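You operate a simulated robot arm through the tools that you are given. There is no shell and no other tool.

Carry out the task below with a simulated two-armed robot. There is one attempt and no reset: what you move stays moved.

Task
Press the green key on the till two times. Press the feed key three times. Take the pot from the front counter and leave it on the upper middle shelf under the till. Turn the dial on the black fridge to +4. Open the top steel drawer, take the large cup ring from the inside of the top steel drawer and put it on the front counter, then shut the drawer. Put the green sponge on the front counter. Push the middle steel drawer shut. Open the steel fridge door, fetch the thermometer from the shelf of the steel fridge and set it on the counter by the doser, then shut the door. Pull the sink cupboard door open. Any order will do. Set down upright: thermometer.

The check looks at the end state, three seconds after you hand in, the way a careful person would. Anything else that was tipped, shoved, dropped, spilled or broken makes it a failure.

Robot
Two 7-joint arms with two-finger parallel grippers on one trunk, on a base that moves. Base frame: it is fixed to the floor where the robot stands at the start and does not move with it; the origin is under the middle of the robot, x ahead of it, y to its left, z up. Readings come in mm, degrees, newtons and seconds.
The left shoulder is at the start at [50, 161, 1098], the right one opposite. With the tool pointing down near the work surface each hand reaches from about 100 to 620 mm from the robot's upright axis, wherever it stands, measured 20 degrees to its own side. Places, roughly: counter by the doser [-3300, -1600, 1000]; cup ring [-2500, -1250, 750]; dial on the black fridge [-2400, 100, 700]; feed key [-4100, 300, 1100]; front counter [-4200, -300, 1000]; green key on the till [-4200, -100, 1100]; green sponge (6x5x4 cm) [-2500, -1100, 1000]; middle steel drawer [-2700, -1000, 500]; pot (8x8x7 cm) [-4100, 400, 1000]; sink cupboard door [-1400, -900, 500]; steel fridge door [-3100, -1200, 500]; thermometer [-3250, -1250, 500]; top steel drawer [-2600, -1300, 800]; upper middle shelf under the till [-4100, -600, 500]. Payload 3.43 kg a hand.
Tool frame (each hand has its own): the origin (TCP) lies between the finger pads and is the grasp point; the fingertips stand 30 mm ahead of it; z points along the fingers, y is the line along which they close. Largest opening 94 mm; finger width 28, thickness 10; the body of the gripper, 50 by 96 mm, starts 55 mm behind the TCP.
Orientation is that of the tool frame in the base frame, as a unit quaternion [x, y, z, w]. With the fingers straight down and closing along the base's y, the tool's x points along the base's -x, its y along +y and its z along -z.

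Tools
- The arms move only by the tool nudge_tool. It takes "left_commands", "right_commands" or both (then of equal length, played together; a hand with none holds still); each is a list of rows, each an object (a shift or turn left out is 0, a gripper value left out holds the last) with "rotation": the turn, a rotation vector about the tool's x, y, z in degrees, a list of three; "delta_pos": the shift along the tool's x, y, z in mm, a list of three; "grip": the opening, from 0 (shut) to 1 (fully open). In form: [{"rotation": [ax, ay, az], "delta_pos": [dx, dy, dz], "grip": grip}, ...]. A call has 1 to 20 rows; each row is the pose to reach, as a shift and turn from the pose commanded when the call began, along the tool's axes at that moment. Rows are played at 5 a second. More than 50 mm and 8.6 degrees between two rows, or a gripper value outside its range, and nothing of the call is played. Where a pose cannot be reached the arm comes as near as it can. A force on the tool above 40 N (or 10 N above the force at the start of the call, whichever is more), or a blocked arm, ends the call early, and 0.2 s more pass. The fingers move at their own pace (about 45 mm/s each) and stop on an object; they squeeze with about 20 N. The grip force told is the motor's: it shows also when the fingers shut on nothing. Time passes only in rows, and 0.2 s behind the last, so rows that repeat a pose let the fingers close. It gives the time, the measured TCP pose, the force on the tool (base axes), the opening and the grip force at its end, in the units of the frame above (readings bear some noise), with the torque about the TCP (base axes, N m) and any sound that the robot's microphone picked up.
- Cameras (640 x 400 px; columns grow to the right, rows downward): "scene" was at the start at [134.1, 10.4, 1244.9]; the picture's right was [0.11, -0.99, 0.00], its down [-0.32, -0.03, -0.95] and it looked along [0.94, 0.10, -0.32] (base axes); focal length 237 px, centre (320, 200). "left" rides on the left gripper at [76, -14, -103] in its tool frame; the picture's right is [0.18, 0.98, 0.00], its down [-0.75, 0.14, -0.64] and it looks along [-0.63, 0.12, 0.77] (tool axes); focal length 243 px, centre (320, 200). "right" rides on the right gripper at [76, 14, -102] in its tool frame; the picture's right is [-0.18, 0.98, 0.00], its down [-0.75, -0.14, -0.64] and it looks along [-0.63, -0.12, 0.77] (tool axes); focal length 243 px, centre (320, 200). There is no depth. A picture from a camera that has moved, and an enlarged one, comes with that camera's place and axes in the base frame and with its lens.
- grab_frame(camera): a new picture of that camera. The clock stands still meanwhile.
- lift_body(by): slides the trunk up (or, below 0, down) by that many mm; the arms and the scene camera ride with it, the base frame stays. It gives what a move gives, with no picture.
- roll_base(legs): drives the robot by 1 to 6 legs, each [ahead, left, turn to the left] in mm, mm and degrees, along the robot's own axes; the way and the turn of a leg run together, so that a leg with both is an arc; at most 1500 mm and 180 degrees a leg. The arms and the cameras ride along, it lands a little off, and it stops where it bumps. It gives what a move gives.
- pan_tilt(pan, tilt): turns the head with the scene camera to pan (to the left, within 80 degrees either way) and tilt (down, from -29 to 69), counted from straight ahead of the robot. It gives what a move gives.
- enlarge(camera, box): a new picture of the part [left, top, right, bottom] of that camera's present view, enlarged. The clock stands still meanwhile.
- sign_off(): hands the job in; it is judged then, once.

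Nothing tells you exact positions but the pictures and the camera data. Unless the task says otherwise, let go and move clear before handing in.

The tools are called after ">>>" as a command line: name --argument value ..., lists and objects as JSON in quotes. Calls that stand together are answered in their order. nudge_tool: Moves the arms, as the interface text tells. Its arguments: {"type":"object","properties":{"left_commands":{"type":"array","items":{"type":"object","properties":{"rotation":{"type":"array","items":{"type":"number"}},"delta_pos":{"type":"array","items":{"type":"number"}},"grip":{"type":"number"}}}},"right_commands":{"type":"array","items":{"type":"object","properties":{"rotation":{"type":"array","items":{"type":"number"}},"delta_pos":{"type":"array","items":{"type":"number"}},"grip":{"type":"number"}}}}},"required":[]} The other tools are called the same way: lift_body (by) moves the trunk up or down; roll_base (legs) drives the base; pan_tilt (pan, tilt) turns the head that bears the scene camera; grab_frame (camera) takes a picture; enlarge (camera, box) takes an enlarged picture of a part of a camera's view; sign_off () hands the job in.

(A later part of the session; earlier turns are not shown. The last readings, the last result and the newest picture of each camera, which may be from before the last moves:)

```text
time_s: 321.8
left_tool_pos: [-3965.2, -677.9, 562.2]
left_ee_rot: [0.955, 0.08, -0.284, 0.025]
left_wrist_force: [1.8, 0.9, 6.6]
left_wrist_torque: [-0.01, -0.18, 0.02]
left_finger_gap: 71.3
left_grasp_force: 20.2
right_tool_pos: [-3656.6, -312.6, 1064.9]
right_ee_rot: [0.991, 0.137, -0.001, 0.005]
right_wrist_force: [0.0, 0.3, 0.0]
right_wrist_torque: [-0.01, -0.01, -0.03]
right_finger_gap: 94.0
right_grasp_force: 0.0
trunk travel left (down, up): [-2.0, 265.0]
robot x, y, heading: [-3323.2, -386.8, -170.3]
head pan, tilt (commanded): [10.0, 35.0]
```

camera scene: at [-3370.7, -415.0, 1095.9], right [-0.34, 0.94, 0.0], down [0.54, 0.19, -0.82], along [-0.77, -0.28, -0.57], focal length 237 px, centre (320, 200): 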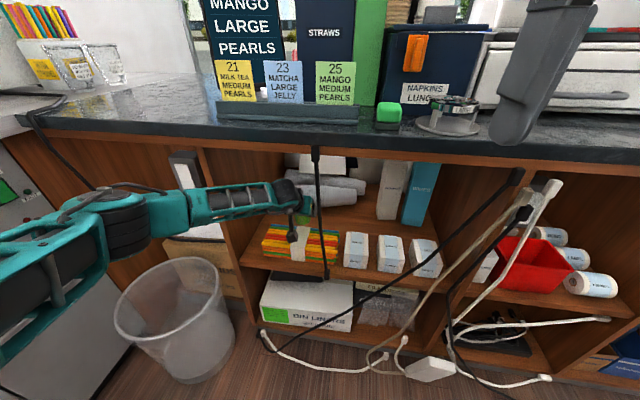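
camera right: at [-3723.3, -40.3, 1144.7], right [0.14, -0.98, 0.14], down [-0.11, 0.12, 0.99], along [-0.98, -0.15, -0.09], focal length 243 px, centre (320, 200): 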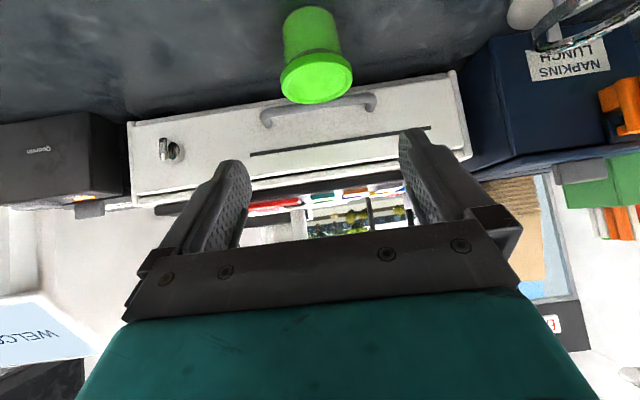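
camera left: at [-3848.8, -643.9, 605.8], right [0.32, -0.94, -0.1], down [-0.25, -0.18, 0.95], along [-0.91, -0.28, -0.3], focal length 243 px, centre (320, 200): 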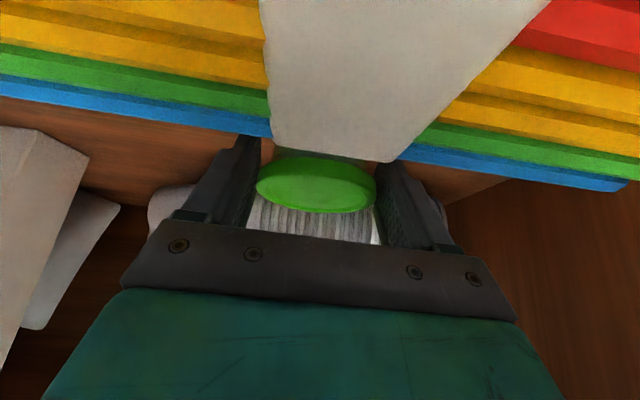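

The pot rests on the shelf. Release, rise straight up, then re-pitch and back out the same way.

>>> nudge_tool --left_commands '[{"grip": 0.85}, {"grip": 1}, {"grip": 1}, {"grip": 1}, {"delta_pos": [-5.5, 0, -8.4]}, {"delta_pos": [-16, 0, -25]}, {"delta_pos": [-27, 0, -42]}, {"delta_pos": [-38, 0, -59], "rotation": [0, -4, 0]}, {"delta_pos": [-49, 0, -75], "rotation": [0, -8, 0]}, {"delta_pos": [-54, 0, -83], "rotation": [0, -9.7, 0]}, {"delta_pos": [-54, 0, -83], "rotation": [0, -9.7, 0]}]'

>>> grab_frame --camera "left"

>>> enlarge --camera "scene" --box '[180, 120, 420, 300]'

```text
time_s: 324.2
left_tool_pos: [-3964.1, -678.4, 661.2]
left_ee_rot: [0.928, 0.077, -0.364, 0.032]
left_wrist_force: [-0.4, -0.1, 0.1]
left_wrist_torque: [-0.02, 0.0, 0.02]
left_finger_gap: 93.7
left_grasp_force: 0.1
right_tool_pos: [-3656.8, -311.2, 1065.1]
right_ee_rot: [0.991, 0.137, -0.001, 0.006]
right_wrist_force: [0.4, 0.1, -0.5]
right_wrist_torque: [0.02, 0.02, 0.02]
right_finger_gap: 93.8
right_grasp_force: 0.1
trunk travel left (down, up): [-2.0, 265.0]
robot x, y, heading: [-3324.1, -393.5, -170.5]
head pan, tilt (commanded): [10.0, 35.0]
```

```text
taken
camera left: at [-3841.6, -644.0, 684.5], right [0.3, -0.95, -0.12], down [-0.09, -0.16, 0.98], along [-0.95, -0.28, -0.13], focal length 243 px, centre (320, 200)
```

left: 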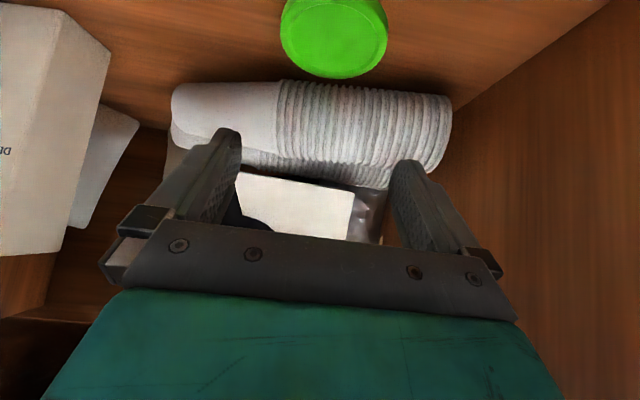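

```text
2.22 times, centred on (300, 210) of scene
camera zoom: at [-3447.2, -428.3, 1096.0], right [-0.34, 0.94, 0.0], down [0.54, 0.19, -0.82], along [-0.77, -0.28, -0.57], focal length 527 px, centre (364, 178)
```

zoom: 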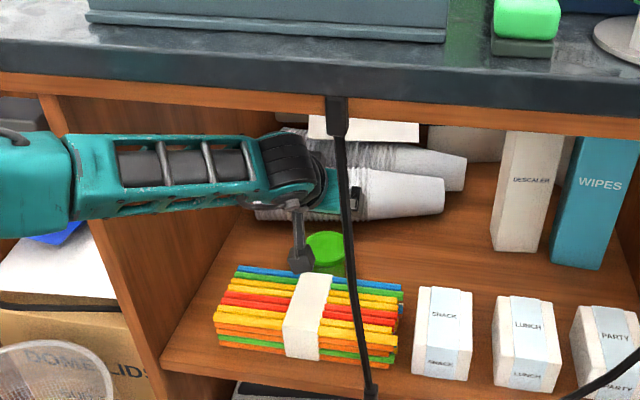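

The pot stands on the shelf behind the straws. Back out straight the same way.

>>> roll_base --legs '[[-330, 0, 0]]'

>>> grab_frame --camera "scene"

>>> enlarge --camera "scene" --box '[270, 120, 430, 250]'

```text
time_s: 326.4
left_tool_pos: [-3635.0, -620.2, 662.1]
left_ee_rot: [0.928, 0.076, -0.364, 0.032]
left_wrist_force: [0.1, -0.2, -0.8]
left_wrist_torque: [-0.01, 0.03, -0.01]
left_finger_gap: 94.1
left_grasp_force: 0.0
right_tool_pos: [-3326.2, -254.8, 1064.6]
right_ee_rot: [0.991, 0.134, -0.001, 0.006]
right_wrist_force: [-0.4, -1.1, -0.6]
right_wrist_torque: [0.02, -0.01, -0.01]
right_finger_gap: 94.1
right_grasp_force: 0.0
trunk travel left (down, up): [-2.0, 265.0]
robot x, y, heading: [-2997.0, -336.2, -170.5]
head pan, tilt (commanded): [10.0, 35.0]
```

```text
taken
camera scene: at [-3117.5, -371.7, 1096.0], right [-0.33, 0.94, 0.0], down [0.54, 0.19, -0.82], along [-0.77, -0.27, -0.57], focal length 237 px, centre (320, 200)
```

scene: 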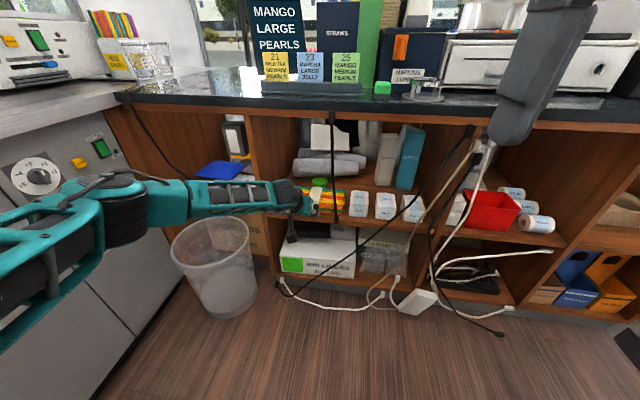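

```text
3.08 times, centred on (350, 185) of scene
camera zoom: at [-3117.5, -371.7, 1096.0], right [-0.33, 0.94, 0.0], down [0.54, 0.19, -0.82], along [-0.77, -0.27, -0.57], focal length 730 px, centre (228, 246)
```

zoom: 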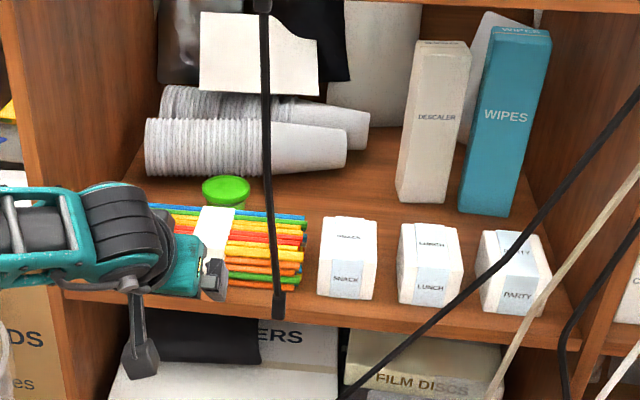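

Pot delivered; front items undisturbed. Next the steel fridge. First fold the left hand back to the carrying pose.

>>> nudge_tool --left_commands '[{"delta_pos": [29, 0, -27]}, {"delta_pos": [58, 0, -54]}, {"delta_pos": [87, 0, -81]}, {"delta_pos": [117, 0, -108]}, {"delta_pos": [146, 0, -136]}, {"delta_pos": [175, 0, -163]}, {"delta_pos": [185, 0, -195], "rotation": [0, 5, 0]}, {"delta_pos": [165, 0, -230], "rotation": [0, 10, 0]}, {"delta_pos": [140, 0, -265], "rotation": [0, 16, 0]}, {"delta_pos": [115, 0, -300], "rotation": [0, 22, 0]}, {"delta_pos": [90, 0, -335], "rotation": [0, 28, 0]}, {"delta_pos": [60, 0, -370], "rotation": [0, 34, 0]}, {"delta_pos": [30, 0, -405], "rotation": [0, 40, 0]}, {"delta_pos": [0, 0, -440], "rotation": [0, 43, 0]}, {"delta_pos": [-30, 0, -470], "rotation": [0, 43, 0]}, {"delta_pos": [-30, 0, -470], "rotation": [0, 43, 0]}]'

>>> lift_body --by 150

>>> pan_tilt --pan 60 --tilt 25

>>> grab_frame --camera "scene"

```text
time_s: 329.8
left_tool_pos: [-3339.5, -571.9, 1026.7]
left_ee_rot: [0.997, 0.081, 0.002, 0.001]
left_wrist_force: [0.3, 0.3, 0.7]
left_wrist_torque: [0.0, 0.02, 0.01]
left_finger_gap: 94.0
left_grasp_force: 0.1
right_tool_pos: [-3326.6, -253.9, 1065.1]
right_ee_rot: [0.991, 0.135, -0.001, 0.005]
right_wrist_force: [-0.3, 0.1, -0.8]
right_wrist_torque: [0.02, -0.02, 0.0]
right_finger_gap: 94.1
right_grasp_force: 0.1
trunk travel left (down, up): [-2.0, 265.0]
robot x, y, heading: [-2997.2, -334.2, -170.3]
head pan, tilt (commanded): [10.0, 35.0]
```

```text
time_s: 331.5
left_tool_pos: [-3339.2, -571.1, 1176.5]
left_ee_rot: [0.997, 0.082, 0.002, 0.002]
left_wrist_force: [0.3, 0.6, -0.4]
left_wrist_torque: [0.0, 0.0, -0.03]
left_finger_gap: 93.9
left_grasp_force: 0.0
right_tool_pos: [-3327.3, -254.0, 1214.6]
right_ee_rot: [0.991, 0.134, 0.0, 0.005]
right_wrist_force: [0.8, 0.1, -0.2]
right_wrist_torque: [0.0, 0.0, 0.02]
right_finger_gap: 94.1
right_grasp_force: 0.0
trunk travel left (down, up): [-152.0, 115.0]
robot x, y, heading: [-2998.6, -335.7, -170.5]
head pan, tilt (commanded): [10.0, 35.0]
```

```text
time_s: 332.7
left_tool_pos: [-3339.8, -570.8, 1175.9]
left_ee_rot: [0.997, 0.082, 0.002, 0.001]
left_wrist_force: [-0.7, 0.2, 0.0]
left_wrist_torque: [-0.01, 0.05, 0.02]
left_finger_gap: 93.9
left_grasp_force: 0.0
right_tool_pos: [-3326.4, -254.0, 1214.2]
right_ee_rot: [0.991, 0.135, -0.001, 0.006]
right_wrist_force: [-1.1, 0.2, 0.3]
right_wrist_torque: [0.0, 0.01, 0.01]
right_finger_gap: 94.3
right_grasp_force: 0.1
trunk travel left (down, up): [-152.0, 115.0]
robot x, y, heading: [-2994.8, -340.8, -170.5]
head pan, tilt (commanded): [60.0, 25.0]
```

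```text
taken
camera scene: at [-3066.9, -428.6, 1261.7], right [-0.94, 0.35, 0.0], down [0.15, 0.4, -0.91], along [-0.32, -0.85, -0.42], focal length 237 px, centre (320, 200)
```

scene: 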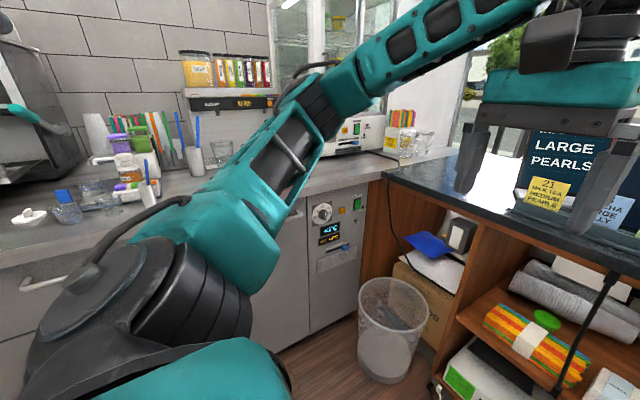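

I'll turn to face the steel fridge and its counter.

>>> roll_base --legs '[[0, 0, 90.5]]'

>>> pan_tilt --pan -15 --tilt 30

>>> grab_frame --camera "scene"

>>> enlarge --camera "scene" --box '[260, 60, 560, 260]'

```text
time_s: 337.0
left_tool_pos: [-2754.1, -673.5, 1176.5]
left_ee_rot: [0.639, 0.77, 0.002, 0.0]
left_wrist_force: [1.0, 0.0, 0.6]
left_wrist_torque: [-0.01, 0.0, 0.03]
left_finger_gap: 94.1
left_grasp_force: 0.1
right_tool_pos: [-3068.9, -667.6, 1213.9]
right_ee_rot: [0.595, 0.804, 0.004, 0.004]
right_wrist_force: [-0.3, -0.3, 0.2]
right_wrist_torque: [-0.01, -0.01, 0.02]
right_finger_gap: 94.3
right_grasp_force: 0.2
trunk travel left (down, up): [-152.0, 115.0]
robot x, y, heading: [-2997.1, -331.4, -79.2]
head pan, tilt (commanded): [60.0, 25.0]
```

```text
time_s: 338.5
left_tool_pos: [-2754.3, -672.5, 1177.5]
left_ee_rot: [0.638, 0.77, 0.002, 0.0]
left_wrist_force: [0.0, -0.3, 0.6]
left_wrist_torque: [0.01, -0.01, 0.03]
left_finger_gap: 94.2
left_grasp_force: 0.0
right_tool_pos: [-3070.1, -667.7, 1214.5]
right_ee_rot: [0.596, 0.803, 0.004, 0.004]
right_wrist_force: [0.2, -0.3, -0.4]
right_wrist_torque: [-0.02, 0.04, 0.01]
right_finger_gap: 93.9
right_grasp_force: 0.0
trunk travel left (down, up): [-152.0, 115.0]
robot x, y, heading: [-2994.6, -335.8, -78.9]
head pan, tilt (commanded): [-15.0, 30.0]
```

```text
taken
camera scene: at [-2994.0, -465.2, 1253.8], right [-1.0, 0.07, 0.0], down [0.04, 0.5, -0.87], along [-0.06, -0.86, -0.5], focal length 237 px, centre (320, 200)
```

scene: 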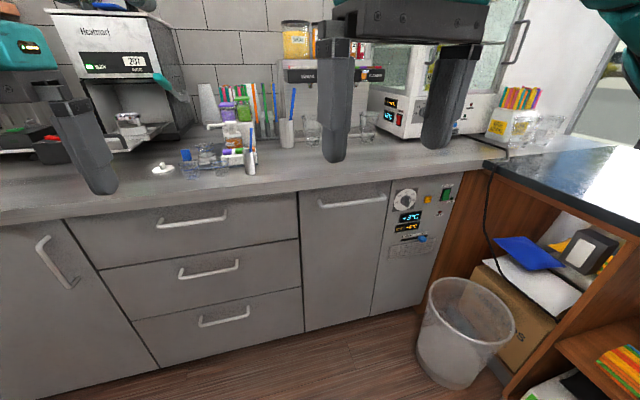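

```text
2.00 times, centred on (410, 160) of scene
camera zoom: at [-2994.0, -465.2, 1253.8], right [-1.0, 0.07, 0.0], down [0.04, 0.5, -0.87], along [-0.06, -0.86, -0.5], focal length 474 px, centre (140, 280)
```

zoom: 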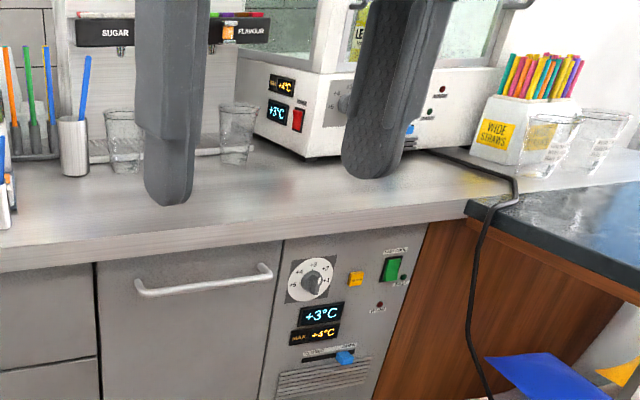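

The fridge door has a horizontal bar near its top, control panel to its right. I'll zoom in for hinge hints and look at the counter behind (doser).

>>> enlarge --camera "scene" --box '[285, 165, 465, 345]'

>>> enlarge --camera "scene" --box '[150, 0, 450, 190]'

>>> grab_frame --camera "right"

```text
2.22 times, centred on (375, 255) of scene
camera zoom: at [-2994.0, -465.2, 1253.8], right [-1.0, 0.07, 0.0], down [0.04, 0.5, -0.87], along [-0.06, -0.86, -0.5], focal length 527 px, centre (198, 78)
```

zoom: 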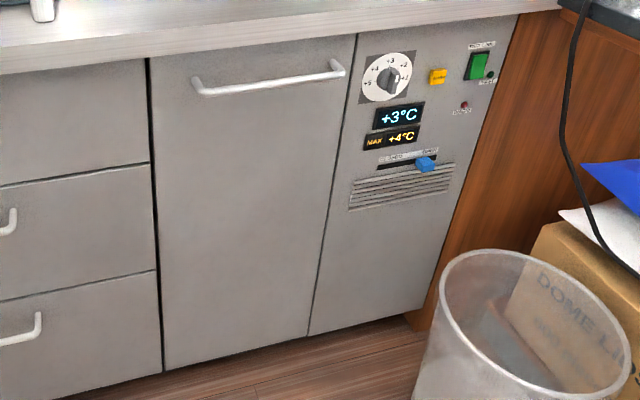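

```text
2.11 times, centred on (300, 95) of scene
camera zoom: at [-2994.0, -465.2, 1253.8], right [-1.0, 0.07, 0.0], down [0.04, 0.5, -0.87], along [-0.06, -0.86, -0.5], focal length 499 px, centre (362, 421)
```

zoom: 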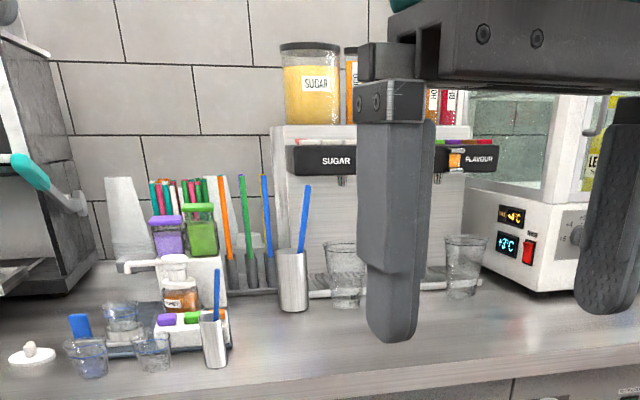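

```text
taken
camera right: at [-3078.6, -591.0, 1317.2], right [0.99, 0.11, 0.01], down [0.08, -0.76, 0.64], along [0.08, -0.64, -0.77], focal length 243 px, centre (320, 200)
```

right: 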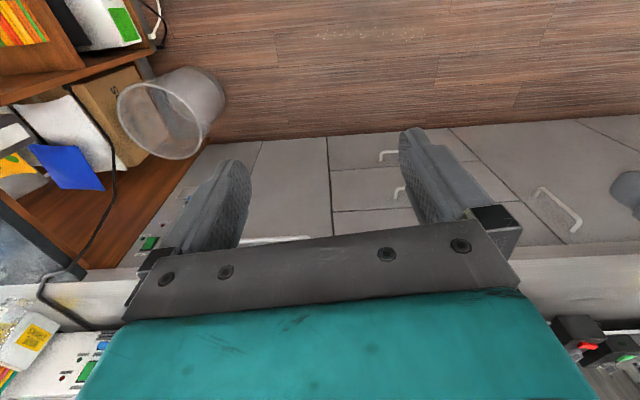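

The doser (SUGAR/FLAVOUR unit) stands at the back of this counter. The fridge door's handle bar runs at z≈851, centred near (-3153, -1148). I'll line up the right hand with it, level and rolled as for the drawer.

>>> roll_base --legs '[[189, -168, -1]]'

>>> lift_body --by -120

>>> nudge_tool --right_commands '[{"delta_pos": [-10, 0, 22], "rotation": [0, -7.5, 0]}, {"delta_pos": [-20, 0, 44], "rotation": [0, -15, 0]}, {"delta_pos": [-30, 0, 66], "rotation": [0, -22.5, 0]}, {"delta_pos": [-40, 0, 88], "rotation": [0, -30, 0]}, {"delta_pos": [-50, 0, 110], "rotation": [0, -37.5, 0]}, {"delta_pos": [-60, 0, 132], "rotation": [0, -45, 0]}, {"delta_pos": [-70, 0, 154], "rotation": [0, -52.5, 0]}, {"delta_pos": [-80, 0, 176], "rotation": [0, -60, 0]}, {"delta_pos": [-90, 0, 198], "rotation": [0, -67.5, 0]}, {"delta_pos": [-100, 0, 215], "rotation": [0, -75, 0], "grip": 0.5}, {"delta_pos": [-100, 0, 215], "rotation": [0, -75, 0]}]'

>>> grab_frame --camera "scene"

```text
time_s: 340.6
left_tool_pos: [-2888.6, -897.1, 1176.2]
left_ee_rot: [0.645, 0.764, 0.002, 0.0]
left_wrist_force: [-0.3, 0.0, -0.4]
left_wrist_torque: [0.01, -0.04, -0.01]
left_finger_gap: 94.0
left_grasp_force: 0.0
right_tool_pos: [-3203.8, -886.9, 1214.8]
right_ee_rot: [0.602, 0.798, 0.004, 0.004]
right_wrist_force: [-0.8, -0.2, 0.1]
right_wrist_torque: [0.0, -0.02, 0.02]
right_finger_gap: 93.9
right_grasp_force: 0.1
trunk travel left (down, up): [-152.0, 115.0]
robot x, y, heading: [-3123.1, -552.1, -79.9]
head pan, tilt (commanded): [-15.0, 30.0]
```

```text
time_s: 342.1
left_tool_pos: [-2887.5, -897.6, 1056.5]
left_ee_rot: [0.644, 0.765, 0.002, 0.0]
left_wrist_force: [0.1, -0.1, -0.3]
left_wrist_torque: [0.0, 0.0, -0.04]
left_finger_gap: 94.0
left_grasp_force: 0.2
right_tool_pos: [-3203.3, -885.8, 1095.2]
right_ee_rot: [0.603, 0.798, 0.003, 0.004]
right_wrist_force: [0.4, -0.6, 0.5]
right_wrist_torque: [-0.01, 0.01, 0.01]
right_finger_gap: 93.9
right_grasp_force: 0.1
trunk travel left (down, up): [-32.0, 235.0]
robot x, y, heading: [-3124.4, -553.4, -80.2]
head pan, tilt (commanded): [-15.0, 30.0]
```

```text
time_s: 344.4
left_tool_pos: [-2886.2, -897.4, 1056.6]
left_ee_rot: [0.644, 0.765, 0.002, -0.001]
left_wrist_force: [0.3, -0.1, -0.1]
left_wrist_torque: [0.02, 0.0, 0.01]
left_finger_gap: 94.1
left_grasp_force: 0.1
right_tool_pos: [-3157.0, -987.6, 882.7]
right_ee_rot: [0.48, 0.63, -0.365, 0.489]
right_wrist_force: [0.2, -0.4, 0.5]
right_wrist_torque: [0.01, -0.01, 0.05]
right_finger_gap: 46.9
right_grasp_force: 0.0
right hand out of reach, approached as far as the arm can: row 7, 8, 9, 10, 11
trunk travel left (down, up): [-32.0, 235.0]
robot x, y, heading: [-3125.8, -556.2, -80.2]
head pan, tilt (commanded): [-15.0, 30.0]
```

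```text
taken
camera scene: at [-3123.4, -685.1, 1133.8], right [-1.0, 0.09, 0.0], down [0.04, 0.5, -0.87], along [-0.08, -0.86, -0.5], focal length 237 px, centre (320, 200)
```

scene: 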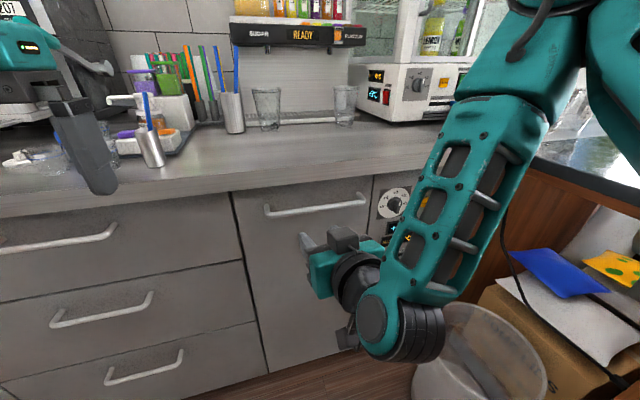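

The posture is a bit cramped; I'll back the base 100 mm, then roll the hand 90° (and fix its small yaw).

>>> roll_base --legs '[[-100, 0, 0]]'

>>> nudge_tool --right_commands '[{"rotation": [0, 0, 8.2], "delta_pos": [0, 0, 8]}, {"rotation": [0, 0, 16.4], "delta_pos": [0, 0, 16]}, {"rotation": [0, 0, 24.6], "delta_pos": [0, 0, 24]}, {"rotation": [0, 0, 32.8], "delta_pos": [0, 0, 32]}, {"rotation": [0, 0, 41], "delta_pos": [0, 0, 40]}, {"rotation": [0, 0, 49.2], "delta_pos": [0, 0, 48]}, {"rotation": [0, 0, 57.4], "delta_pos": [0, 0, 56]}, {"rotation": [0, 0, 65.6], "delta_pos": [0, 0, 64]}, {"rotation": [0, 0, 73.8], "delta_pos": [0, 0, 72]}, {"rotation": [0, 0, 82], "delta_pos": [0, 0, 80]}, {"rotation": [0, 0, 90], "delta_pos": [0, 0, 80]}, {"rotation": [0, 0, 90], "delta_pos": [0, 0, 80]}]'

>>> grab_frame --camera "scene"

>>> grab_frame --camera "right"

```text
time_s: 345.6
left_tool_pos: [-2905.2, -799.2, 1056.4]
left_ee_rot: [0.645, 0.764, 0.002, 0.0]
left_wrist_force: [0.9, 0.7, 0.6]
left_wrist_torque: [-0.02, -0.01, 0.01]
left_finger_gap: 94.1
left_grasp_force: 0.0
right_tool_pos: [-3175.5, -888.2, 883.6]
right_ee_rot: [0.481, 0.63, -0.365, 0.488]
right_wrist_force: [-1.0, -0.7, 0.5]
right_wrist_torque: [-0.01, -0.02, -0.03]
right_finger_gap: 47.2
right_grasp_force: 0.1
trunk travel left (down, up): [-32.0, 235.0]
robot x, y, heading: [-3142.0, -458.7, -80.0]
head pan, tilt (commanded): [-15.0, 30.0]
```

```text
time_s: 348.2
left_tool_pos: [-2903.9, -799.9, 1055.8]
left_ee_rot: [0.645, 0.764, 0.003, 0.0]
left_wrist_force: [0.2, 0.2, -0.4]
left_wrist_torque: [0.02, 0.01, -0.01]
left_finger_gap: 94.0
left_grasp_force: 0.0
right_tool_pos: [-3139.3, -961.0, 869.7]
right_ee_rot: [0.787, 0.103, 0.085, 0.602]
right_wrist_force: [-0.3, 0.1, -0.1]
right_wrist_torque: [0.0, 0.0, 0.02]
right_finger_gap: 46.9
right_grasp_force: 0.0
right hand out of reach, approached as far as the arm can: row 3, 4, 5, 6, 7, 8, 9, 10, 11, 12
trunk travel left (down, up): [-32.0, 235.0]
robot x, y, heading: [-3141.9, -458.1, -80.1]
head pan, tilt (commanded): [-15.0, 30.0]
```

```text
taken
camera scene: at [-3141.4, -587.1, 1133.8], right [-1.0, 0.09, 0.0], down [0.04, 0.5, -0.87], along [-0.08, -0.86, -0.5], focal length 237 px, centre (320, 200)
```

scene: 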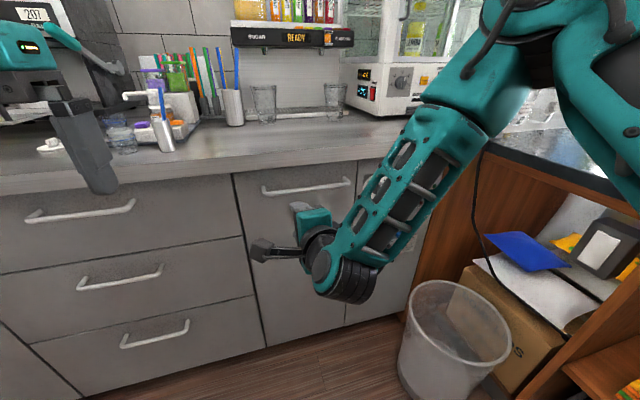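

```text
taken
camera right: at [-3090.3, -849.3, 912.2], right [-0.12, -0.3, 0.95], down [-0.9, 0.43, 0.02], along [-0.42, -0.85, -0.32], focal length 243 px, centre (320, 200)
```

right: 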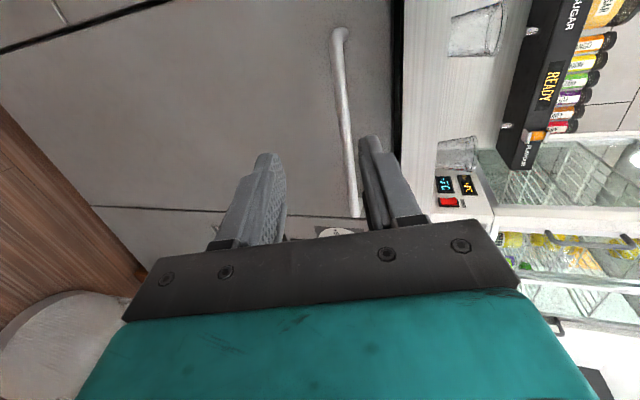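

Rolled. I'll correct the yaw by ~5°, shift toward the middle of the bar, and approach to just short of it.

>>> nudge_tool --right_commands '[{"delta_pos": [-20, 9, 34], "rotation": [0, -1.8, 0.5]}, {"delta_pos": [-41, 18, 69], "rotation": [0, -3.6, 1]}, {"delta_pos": [-61.7, 27.3, 103], "rotation": [0, -5.3, 1.4]}, {"delta_pos": [-61.7, 27.3, 103], "rotation": [0, -5.3, 1.4]}]'

>>> grab_frame --camera "right"

```text
time_s: 349.2
left_tool_pos: [-2905.1, -800.2, 1057.2]
left_ee_rot: [0.645, 0.765, 0.002, 0.0]
left_wrist_force: [0.0, -0.2, 0.2]
left_wrist_torque: [-0.03, -0.01, -0.01]
left_finger_gap: 94.1
left_grasp_force: 0.2
right_tool_pos: [-3162.5, -1077.3, 875.9]
right_ee_rot: [0.792, 0.067, 0.056, 0.604]
right_wrist_force: [0.1, 0.0, -0.3]
right_wrist_torque: [-0.05, 0.02, -0.01]
right_finger_gap: 46.7
right_grasp_force: 0.1
right hand out of reach, approached as far as the arm can: row 1, 2, 3, 4
trunk travel left (down, up): [-32.0, 235.0]
robot x, y, heading: [-3143.0, -457.7, -80.0]
head pan, tilt (commanded): [-15.0, 30.0]
```

```text
taken
camera right: at [-3102.2, -971.0, 917.2], right [-0.14, -0.29, 0.95], down [-0.85, 0.52, 0.03], along [-0.5, -0.81, -0.32], focal length 243 px, centre (320, 200)
```

right: 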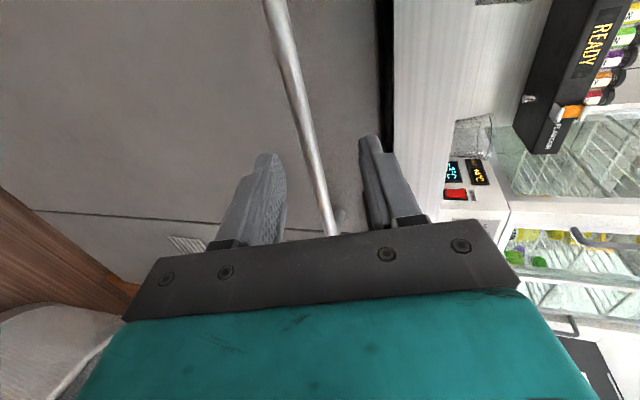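

I'll lower the trunk 28 mm (matching the earlier drawer posture) and then advance the last part.

>>> lift_body --by -28

>>> nudge_tool --right_commands '[{"delta_pos": [0, 5, 15]}, {"delta_pos": [0, 11, 35]}, {"delta_pos": [0, 17, 57]}, {"delta_pos": [0, 17, 57]}]'

>>> grab_frame --camera "right"

>>> grab_frame --camera "scene"

```text
time_s: 349.9
left_tool_pos: [-2904.3, -800.0, 1029.0]
left_ee_rot: [0.645, 0.764, 0.002, -0.001]
left_wrist_force: [-0.1, -0.1, 0.9]
left_wrist_torque: [0.01, 0.0, 0.0]
left_finger_gap: 94.0
left_grasp_force: 0.1
right_tool_pos: [-3161.5, -1078.1, 847.9]
right_ee_rot: [0.792, 0.067, 0.055, 0.604]
right_wrist_force: [0.4, -0.3, 1.7]
right_wrist_torque: [0.01, 0.02, -0.03]
right_finger_gap: 47.0
right_grasp_force: 0.0
trunk travel left (down, up): [-4.0, 263.0]
robot x, y, heading: [-3141.6, -456.9, -80.1]
head pan, tilt (commanded): [-15.0, 30.0]
```

```text
time_s: 350.9
left_tool_pos: [-2904.9, -799.2, 1028.7]
left_ee_rot: [0.644, 0.765, 0.003, -0.001]
left_wrist_force: [-0.4, -0.3, -1.0]
left_wrist_torque: [-0.03, -0.01, 0.01]
left_finger_gap: 93.9
left_grasp_force: 0.1
right_tool_pos: [-3152.4, -1134.7, 849.3]
right_ee_rot: [0.792, 0.065, 0.054, 0.604]
right_wrist_force: [-0.2, -0.5, 0.0]
right_wrist_torque: [-0.01, 0.0, -0.01]
right_finger_gap: 47.1
right_grasp_force: 0.0
trunk travel left (down, up): [-4.0, 263.0]
robot x, y, heading: [-3140.4, -459.7, -80.3]
head pan, tilt (commanded): [-15.0, 30.0]
```

```text
taken
camera right: at [-3091.7, -1028.3, 889.9], right [-0.14, -0.29, 0.95], down [-0.85, 0.52, 0.03], along [-0.5, -0.81, -0.32], focal length 243 px, centre (320, 200)
```

right: 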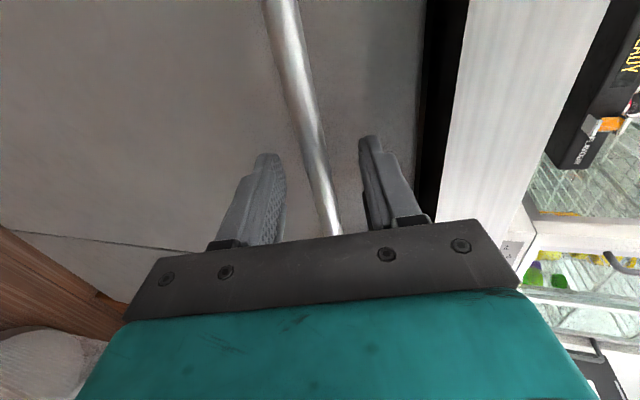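

```text
taken
camera scene: at [-3141.4, -587.2, 1105.8], right [-1.0, 0.09, 0.0], down [0.04, 0.5, -0.87], along [-0.08, -0.86, -0.5], focal length 237 px, centre (320, 200)
```

scene: 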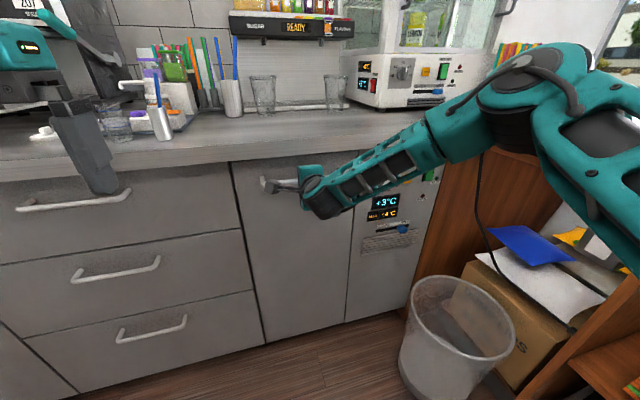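

The bar is between the fingers. Close on it.

>>> nudge_tool --right_commands '[{"grip": 0.35}, {"grip": 0.2}, {"grip": 0.1}, {"grip": 0}, {"grip": 0}]'

```text
time_s: 352.1
left_tool_pos: [-2903.2, -798.8, 1028.3]
left_ee_rot: [0.644, 0.765, 0.002, -0.001]
left_wrist_force: [-0.3, -0.8, 0.2]
left_wrist_torque: [0.02, 0.0, 0.0]
left_finger_gap: 94.0
left_grasp_force: 0.0
right_tool_pos: [-3150.2, -1135.0, 848.2]
right_ee_rot: [0.792, 0.067, 0.054, 0.604]
right_wrist_force: [-0.5, 0.6, -0.6]
right_wrist_torque: [-0.18, 0.91, 0.15]
right_finger_gap: 13.8
right_grasp_force: 45.4
trunk travel left (down, up): [-4.0, 263.0]
robot x, y, heading: [-3143.4, -458.0, -80.2]
head pan, tilt (commanded): [-15.0, 30.0]
```

Gripped. A gentle pull of ~40 mm to see which side swings.

>>> nudge_tool --right_commands '[{"delta_pos": [0, -2.6, -9.6]}, {"delta_pos": [0, -5.2, -19.3]}, {"delta_pos": [0, -7.8, -29]}, {"delta_pos": [0, -10.4, -38.6]}, {"delta_pos": [0, -10.4, -38.6]}]'

>>> grab_frame --camera "scene"

>>> grab_frame --camera "right"

```text
time_s: 353.3
left_tool_pos: [-2902.2, -801.0, 1026.9]
left_ee_rot: [0.644, 0.765, 0.001, -0.002]
left_wrist_force: [0.0, 0.1, 0.0]
left_wrist_torque: [0.01, 0.0, -0.01]
left_finger_gap: 94.0
left_grasp_force: 0.1
right_tool_pos: [-3152.0, -1094.7, 849.8]
right_ee_rot: [0.793, 0.07, 0.059, 0.603]
right_wrist_force: [32.2, -11.4, -2.0]
right_wrist_torque: [-0.07, -1.34, 0.07]
right_finger_gap: 14.7
right_grasp_force: 45.4
trunk travel left (down, up): [-4.0, 263.0]
robot x, y, heading: [-3141.0, -459.7, -80.1]
head pan, tilt (commanded): [-15.0, 30.0]
```

```text
taken
camera scene: at [-3138.9, -588.2, 1105.6], right [-1.0, 0.09, 0.0], down [0.04, 0.5, -0.87], along [-0.08, -0.86, -0.5], focal length 237 px, centre (320, 200)
```

scene: 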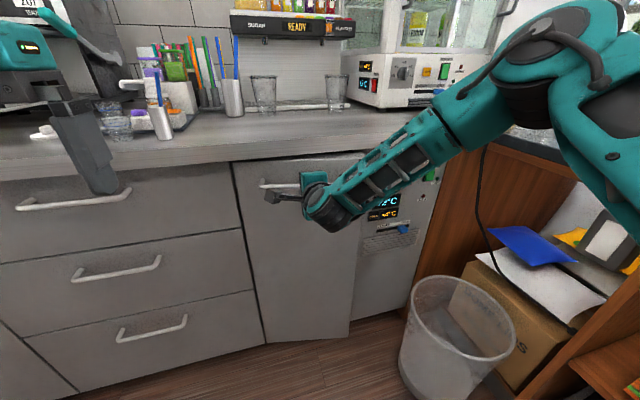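

```text
taken
camera right: at [-3094.1, -987.4, 891.6], right [-0.14, -0.29, 0.95], down [-0.86, 0.51, 0.03], along [-0.49, -0.81, -0.32], focal length 243 px, centre (320, 200)
```

right: 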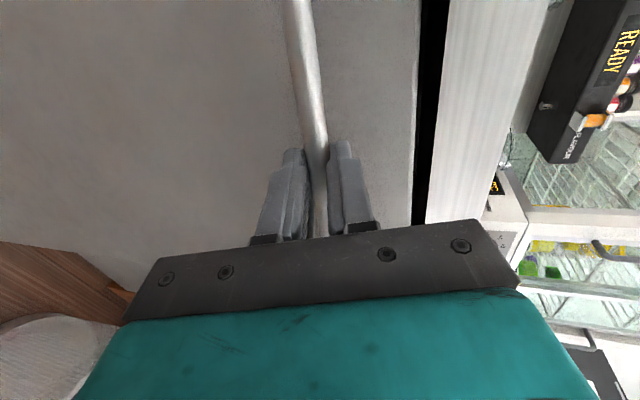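

The right edge swings out – the hinge is on the left. I'll follow the arc with the hand to open it further.

>>> nudge_tool --right_commands '[{"delta_pos": [11, -2.4, -9]}, {"delta_pos": [21.6, -4.8, -17.6]}, {"delta_pos": [31, -8, -30]}, {"delta_pos": [39.6, -11.4, -42]}, {"delta_pos": [50, -14, -53]}, {"delta_pos": [61.7, -17, -63.2]}, {"delta_pos": [74, -19.5, -72]}, {"delta_pos": [87.4, -21.7, -80.4]}, {"delta_pos": [87.4, -21.7, -80.4]}]'

>>> grab_frame --camera "scene"

>>> grab_frame --camera "right"

```text
time_s: 355.3
left_tool_pos: [-2904.1, -799.5, 1028.0]
left_ee_rot: [0.645, 0.764, 0.002, 0.001]
left_wrist_force: [1.1, 0.2, 0.5]
left_wrist_torque: [0.0, 0.03, 0.0]
left_finger_gap: 93.9
left_grasp_force: 0.0
right_tool_pos: [-3085.1, -1000.7, 851.5]
right_ee_rot: [0.791, 0.066, 0.056, 0.605]
right_wrist_force: [-3.9, 0.8, 7.8]
right_wrist_torque: [-0.62, -0.68, -0.74]
right_finger_gap: 16.9
right_grasp_force: 45.2
trunk travel left (down, up): [-4.0, 263.0]
robot x, y, heading: [-3141.7, -462.4, -80.1]
head pan, tilt (commanded): [-15.0, 30.0]
```

```text
taken
camera scene: at [-3141.6, -586.4, 1105.9], right [-1.0, 0.09, 0.0], down [0.04, 0.5, -0.87], along [-0.08, -0.86, -0.5], focal length 237 px, centre (320, 200)
```

scene: 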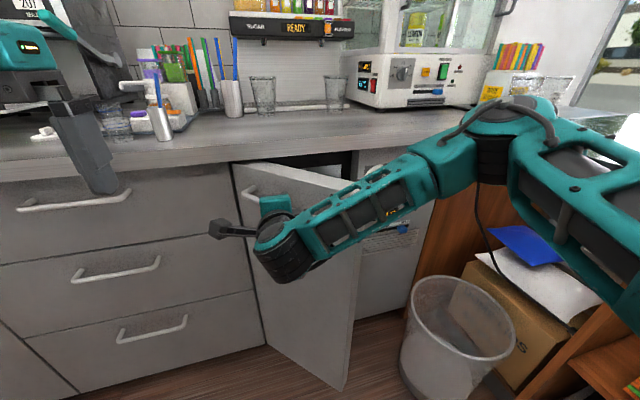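

```text
taken
camera right: at [-3026.5, -891.9, 892.7], right [-0.14, -0.29, 0.95], down [-0.86, 0.51, 0.02], along [-0.49, -0.81, -0.32], focal length 243 px, centre (320, 200)
```

right: 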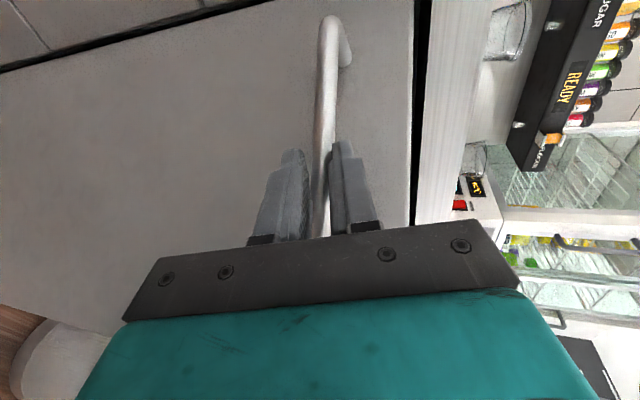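

Door is about 50° open. I'll release the bar, back off, move right around the door's edge, then push its inner side to swing it wide.

>>> nudge_tool --right_commands '[{"grip": 0.3}, {"grip": 0.5}, {"grip": 0.5}, {"delta_pos": [0, -8, -30]}, {"delta_pos": [0, -18, -65]}, {"delta_pos": [0, -28, -105]}, {"delta_pos": [0, -36, -135], "grip": 0}, {"delta_pos": [0, -36, -135], "grip": 0}]'

>>> roll_base --legs '[[0, -130, 0]]'

>>> grab_frame --camera "scene"

```text
time_s: 357.1
left_tool_pos: [-2904.7, -802.2, 1028.7]
left_ee_rot: [0.644, 0.765, 0.002, -0.001]
left_wrist_force: [-0.7, 0.3, -0.5]
left_wrist_torque: [0.0, 0.03, 0.02]
left_finger_gap: 93.6
left_grasp_force: 0.0
right_tool_pos: [-3111.4, -863.9, 848.2]
right_ee_rot: [0.792, 0.066, 0.054, 0.605]
right_wrist_force: [1.3, -0.2, 0.2]
right_wrist_torque: [0.0, 0.03, -0.03]
right_finger_gap: 0.0
right_grasp_force: 4.3
trunk travel left (down, up): [-4.0, 263.0]
robot x, y, heading: [-3143.0, -460.1, -80.2]
head pan, tilt (commanded): [-15.0, 30.0]
```

```text
time_s: 358.9
left_tool_pos: [-3032.2, -821.2, 1026.9]
left_ee_rot: [0.644, 0.765, 0.003, 0.0]
left_wrist_force: [0.7, 0.6, 0.3]
left_wrist_torque: [0.03, 0.0, 0.0]
left_finger_gap: 93.9
left_grasp_force: 0.1
right_tool_pos: [-3238.7, -886.6, 849.1]
right_ee_rot: [0.792, 0.067, 0.054, 0.604]
right_wrist_force: [0.1, -0.5, -0.2]
right_wrist_torque: [-0.03, 0.02, -0.03]
right_finger_gap: 0.0
right_grasp_force: 19.9
trunk travel left (down, up): [-4.0, 263.0]
robot x, y, heading: [-3270.8, -481.1, -79.8]
head pan, tilt (commanded): [-15.0, 30.0]
```

```text
taken
camera scene: at [-3269.4, -609.6, 1105.8], right [-1.0, 0.09, 0.0], down [0.04, 0.5, -0.87], along [-0.08, -0.86, -0.5], focal length 237 px, centre (320, 200)
```

scene: 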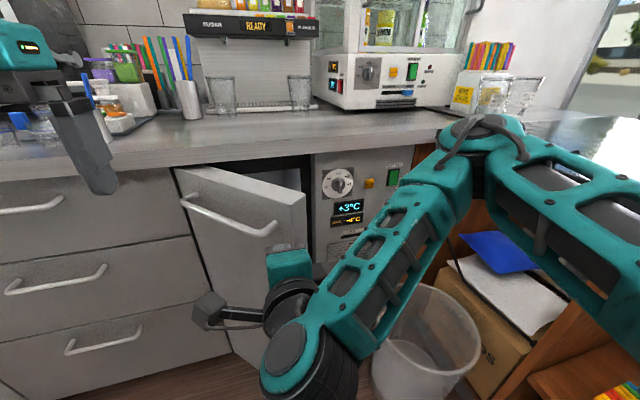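

The door's edge is at 43°. I'll bring the closed right hand around its free edge into the opening, then push left.

>>> nudge_tool --right_commands '[{"delta_pos": [0, -7.8, -29]}, {"delta_pos": [-40, -7.8, -29]}, {"delta_pos": [-80, -7.8, -29]}, {"delta_pos": [-112, -7.8, -29]}, {"delta_pos": [-112, 3, 10]}, {"delta_pos": [-112, 14, 50]}, {"delta_pos": [-112, 24, 90]}, {"delta_pos": [-112, 30, 115]}, {"delta_pos": [-112, 30, 115]}]'

>>> grab_frame --camera "scene"

>>> grab_frame --camera "right"

```text
time_s: 360.9
left_tool_pos: [-3032.4, -821.4, 1028.6]
left_ee_rot: [0.644, 0.765, 0.002, 0.0]
left_wrist_force: [-0.1, -0.6, 0.6]
left_wrist_torque: [0.02, -0.01, -0.01]
left_finger_gap: 94.2
left_grasp_force: 0.0
right_tool_pos: [-3312.3, -1019.1, 855.2]
right_ee_rot: [0.794, 0.066, 0.052, 0.602]
right_wrist_force: [-0.8, -0.1, 0.0]
right_wrist_torque: [-0.03, 0.01, -0.02]
right_finger_gap: 0.0
right_grasp_force: 19.8
right hand out of reach, approached as far as the arm can: row 2, 3, 4, 5, 6, 7, 8, 9
trunk travel left (down, up): [-4.0, 263.0]
robot x, y, heading: [-3272.1, -480.0, -79.9]
head pan, tilt (commanded): [-15.0, 30.0]
```

```text
taken
camera scene: at [-3269.3, -609.6, 1105.8], right [-1.0, 0.09, 0.0], down [0.04, 0.5, -0.87], along [-0.08, -0.86, -0.5], focal length 237 px, centre (320, 200)
```

scene: 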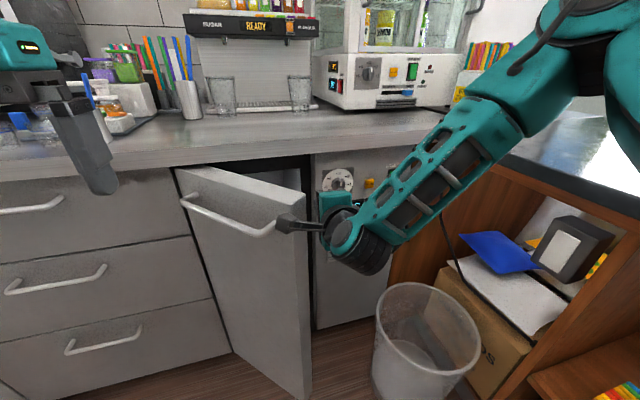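

```text
taken
camera right: at [-3251.6, -912.9, 897.1], right [-0.14, -0.29, 0.95], down [-0.85, 0.52, 0.03], along [-0.5, -0.8, -0.32], focal length 243 px, centre (320, 200)
```

right: 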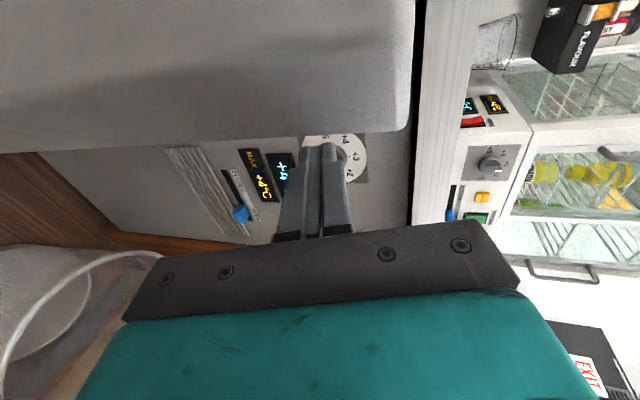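

The wrist camera stalk is on the left side and would meet the door first, so I'll unroll the hand (camera underneath) before pushing.

>>> nudge_tool --right_commands '[{"delta_pos": [0, -4, -15], "rotation": [0, 0, -8.2]}, {"delta_pos": [0, -8, -30], "rotation": [0, 0, -16.4]}, {"delta_pos": [0, -12, -45], "rotation": [0, 0, -24.6]}, {"delta_pos": [0, -15, -58], "rotation": [0, 0, -32.8]}, {"delta_pos": [0, -15, -58], "rotation": [0, 0, -41]}, {"delta_pos": [0, -15, -58], "rotation": [0, 0, -49.2]}, {"delta_pos": [0, -15, -58], "rotation": [0, 0, -57.4]}, {"delta_pos": [0, -15, -58], "rotation": [0, 0, -65.6]}, {"delta_pos": [0, -15, -58], "rotation": [0, 0, -73.8]}, {"delta_pos": [0, -15, -58], "rotation": [0, 0, -82]}, {"delta_pos": [0, -15, -58], "rotation": [0, 0, -90]}, {"delta_pos": [0, -15, -58], "rotation": [0, 0, -90]}]'

>>> grab_frame --camera "scene"

>>> grab_frame --camera "right"

```text
time_s: 363.5
left_tool_pos: [-3031.3, -821.4, 1028.2]
left_ee_rot: [0.644, 0.765, 0.002, -0.001]
left_wrist_force: [0.1, 0.7, 0.1]
left_wrist_torque: [-0.01, 0.02, 0.01]
left_finger_gap: 93.8
left_grasp_force: 0.1
right_tool_pos: [-3322.4, -960.3, 857.6]
right_ee_rot: [0.512, 0.608, -0.388, 0.466]
right_wrist_force: [-0.4, -0.3, -0.4]
right_wrist_torque: [-0.01, -0.03, -0.01]
right_finger_gap: 0.0
right_grasp_force: 19.1
trunk travel left (down, up): [-4.0, 263.0]
robot x, y, heading: [-3270.5, -482.4, -80.1]
head pan, tilt (commanded): [-15.0, 30.0]
```

```text
taken
camera scene: at [-3269.3, -609.6, 1105.8], right [-1.0, 0.09, 0.0], down [0.04, 0.5, -0.87], along [-0.08, -0.86, -0.5], focal length 237 px, centre (320, 200)
```

scene: 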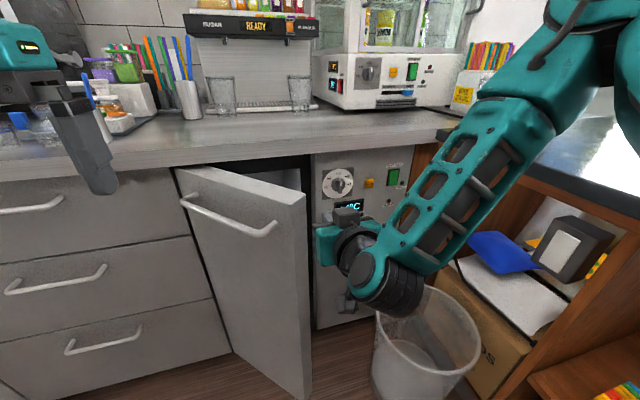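

```text
taken
camera right: at [-3327.7, -840.7, 810.7], right [0.98, 0.12, 0.18], down [-0.22, 0.39, 0.9], along [0.04, -0.91, 0.41], focal length 243 px, centre (320, 200)
```

right: 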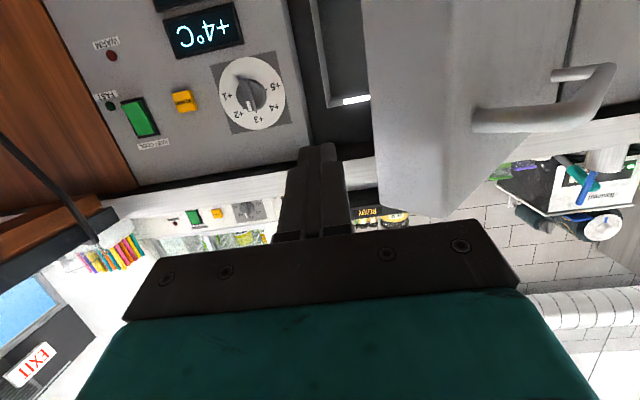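

Now move slightly right and 70 mm deeper, then sweep left so the side of the hand swings the door open.

>>> nudge_tool --right_commands '[{"delta_pos": [-5, -20, 20]}, {"delta_pos": [-11, -20, 44]}, {"delta_pos": [-18, -20, 68]}, {"delta_pos": [-18, -20, 68]}]'

>>> nudge_tool --right_commands '[{"delta_pos": [0, 25, 0]}, {"delta_pos": [0, 50, 0]}, {"delta_pos": [0, 75, 0]}, {"delta_pos": [0, 100, 0]}, {"delta_pos": [0, 125, 0]}, {"delta_pos": [0, 150, 0]}, {"delta_pos": [0, 150, 0]}]'

>>> grab_frame --camera "scene"

```text
time_s: 364.5
left_tool_pos: [-3032.6, -821.7, 1027.8]
left_ee_rot: [0.644, 0.765, 0.002, 0.0]
left_wrist_force: [0.7, -0.9, 0.1]
left_wrist_torque: [0.01, 0.03, 0.03]
left_finger_gap: 94.1
left_grasp_force: 0.0
right_tool_pos: [-3316.7, -1031.5, 865.4]
right_ee_rot: [0.514, 0.608, -0.388, 0.464]
right_wrist_force: [0.5, -0.6, 0.4]
right_wrist_torque: [0.02, 0.01, -0.01]
right_finger_gap: 0.0
right_grasp_force: 19.5
right hand out of reach, approached as far as the arm can: row 1, 2, 3, 4
trunk travel left (down, up): [-4.0, 263.0]
robot x, y, heading: [-3268.6, -483.1, -79.9]
head pan, tilt (commanded): [-15.0, 30.0]
```

```text
time_s: 365.0
left_tool_pos: [-3034.0, -821.0, 1028.3]
left_ee_rot: [0.643, 0.766, 0.001, -0.001]
left_wrist_force: [-0.8, 0.1, -0.7]
left_wrist_torque: [-0.03, -0.03, 0.01]
left_finger_gap: 94.0
left_grasp_force: 0.0
right_tool_pos: [-3299.8, -1026.8, 864.4]
right_ee_rot: [0.517, 0.604, -0.391, 0.464]
right_wrist_force: [-4.7, 2.5, 2.3]
right_wrist_torque: [-0.04, -0.2, 0.36]
right_finger_gap: 0.0
right_grasp_force: 20.1
trunk travel left (down, up): [-4.0, 263.0]
robot x, y, heading: [-3267.6, -479.2, -80.3]
head pan, tilt (commanded): [-15.0, 30.0]
stopped in row 2 (right hand): the force on the tool passed its limit at 49 N (the readings are from after the stop); the commanded pose is now the measured one
```

```text
taken
camera scene: at [-3269.9, -609.2, 1105.9], right [-1.0, 0.09, 0.0], down [0.04, 0.5, -0.87], along [-0.08, -0.86, -0.5], focal length 237 px, centre (320, 200)
```

scene: 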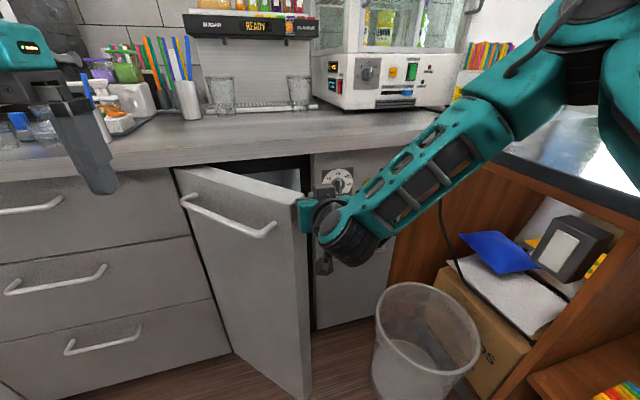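

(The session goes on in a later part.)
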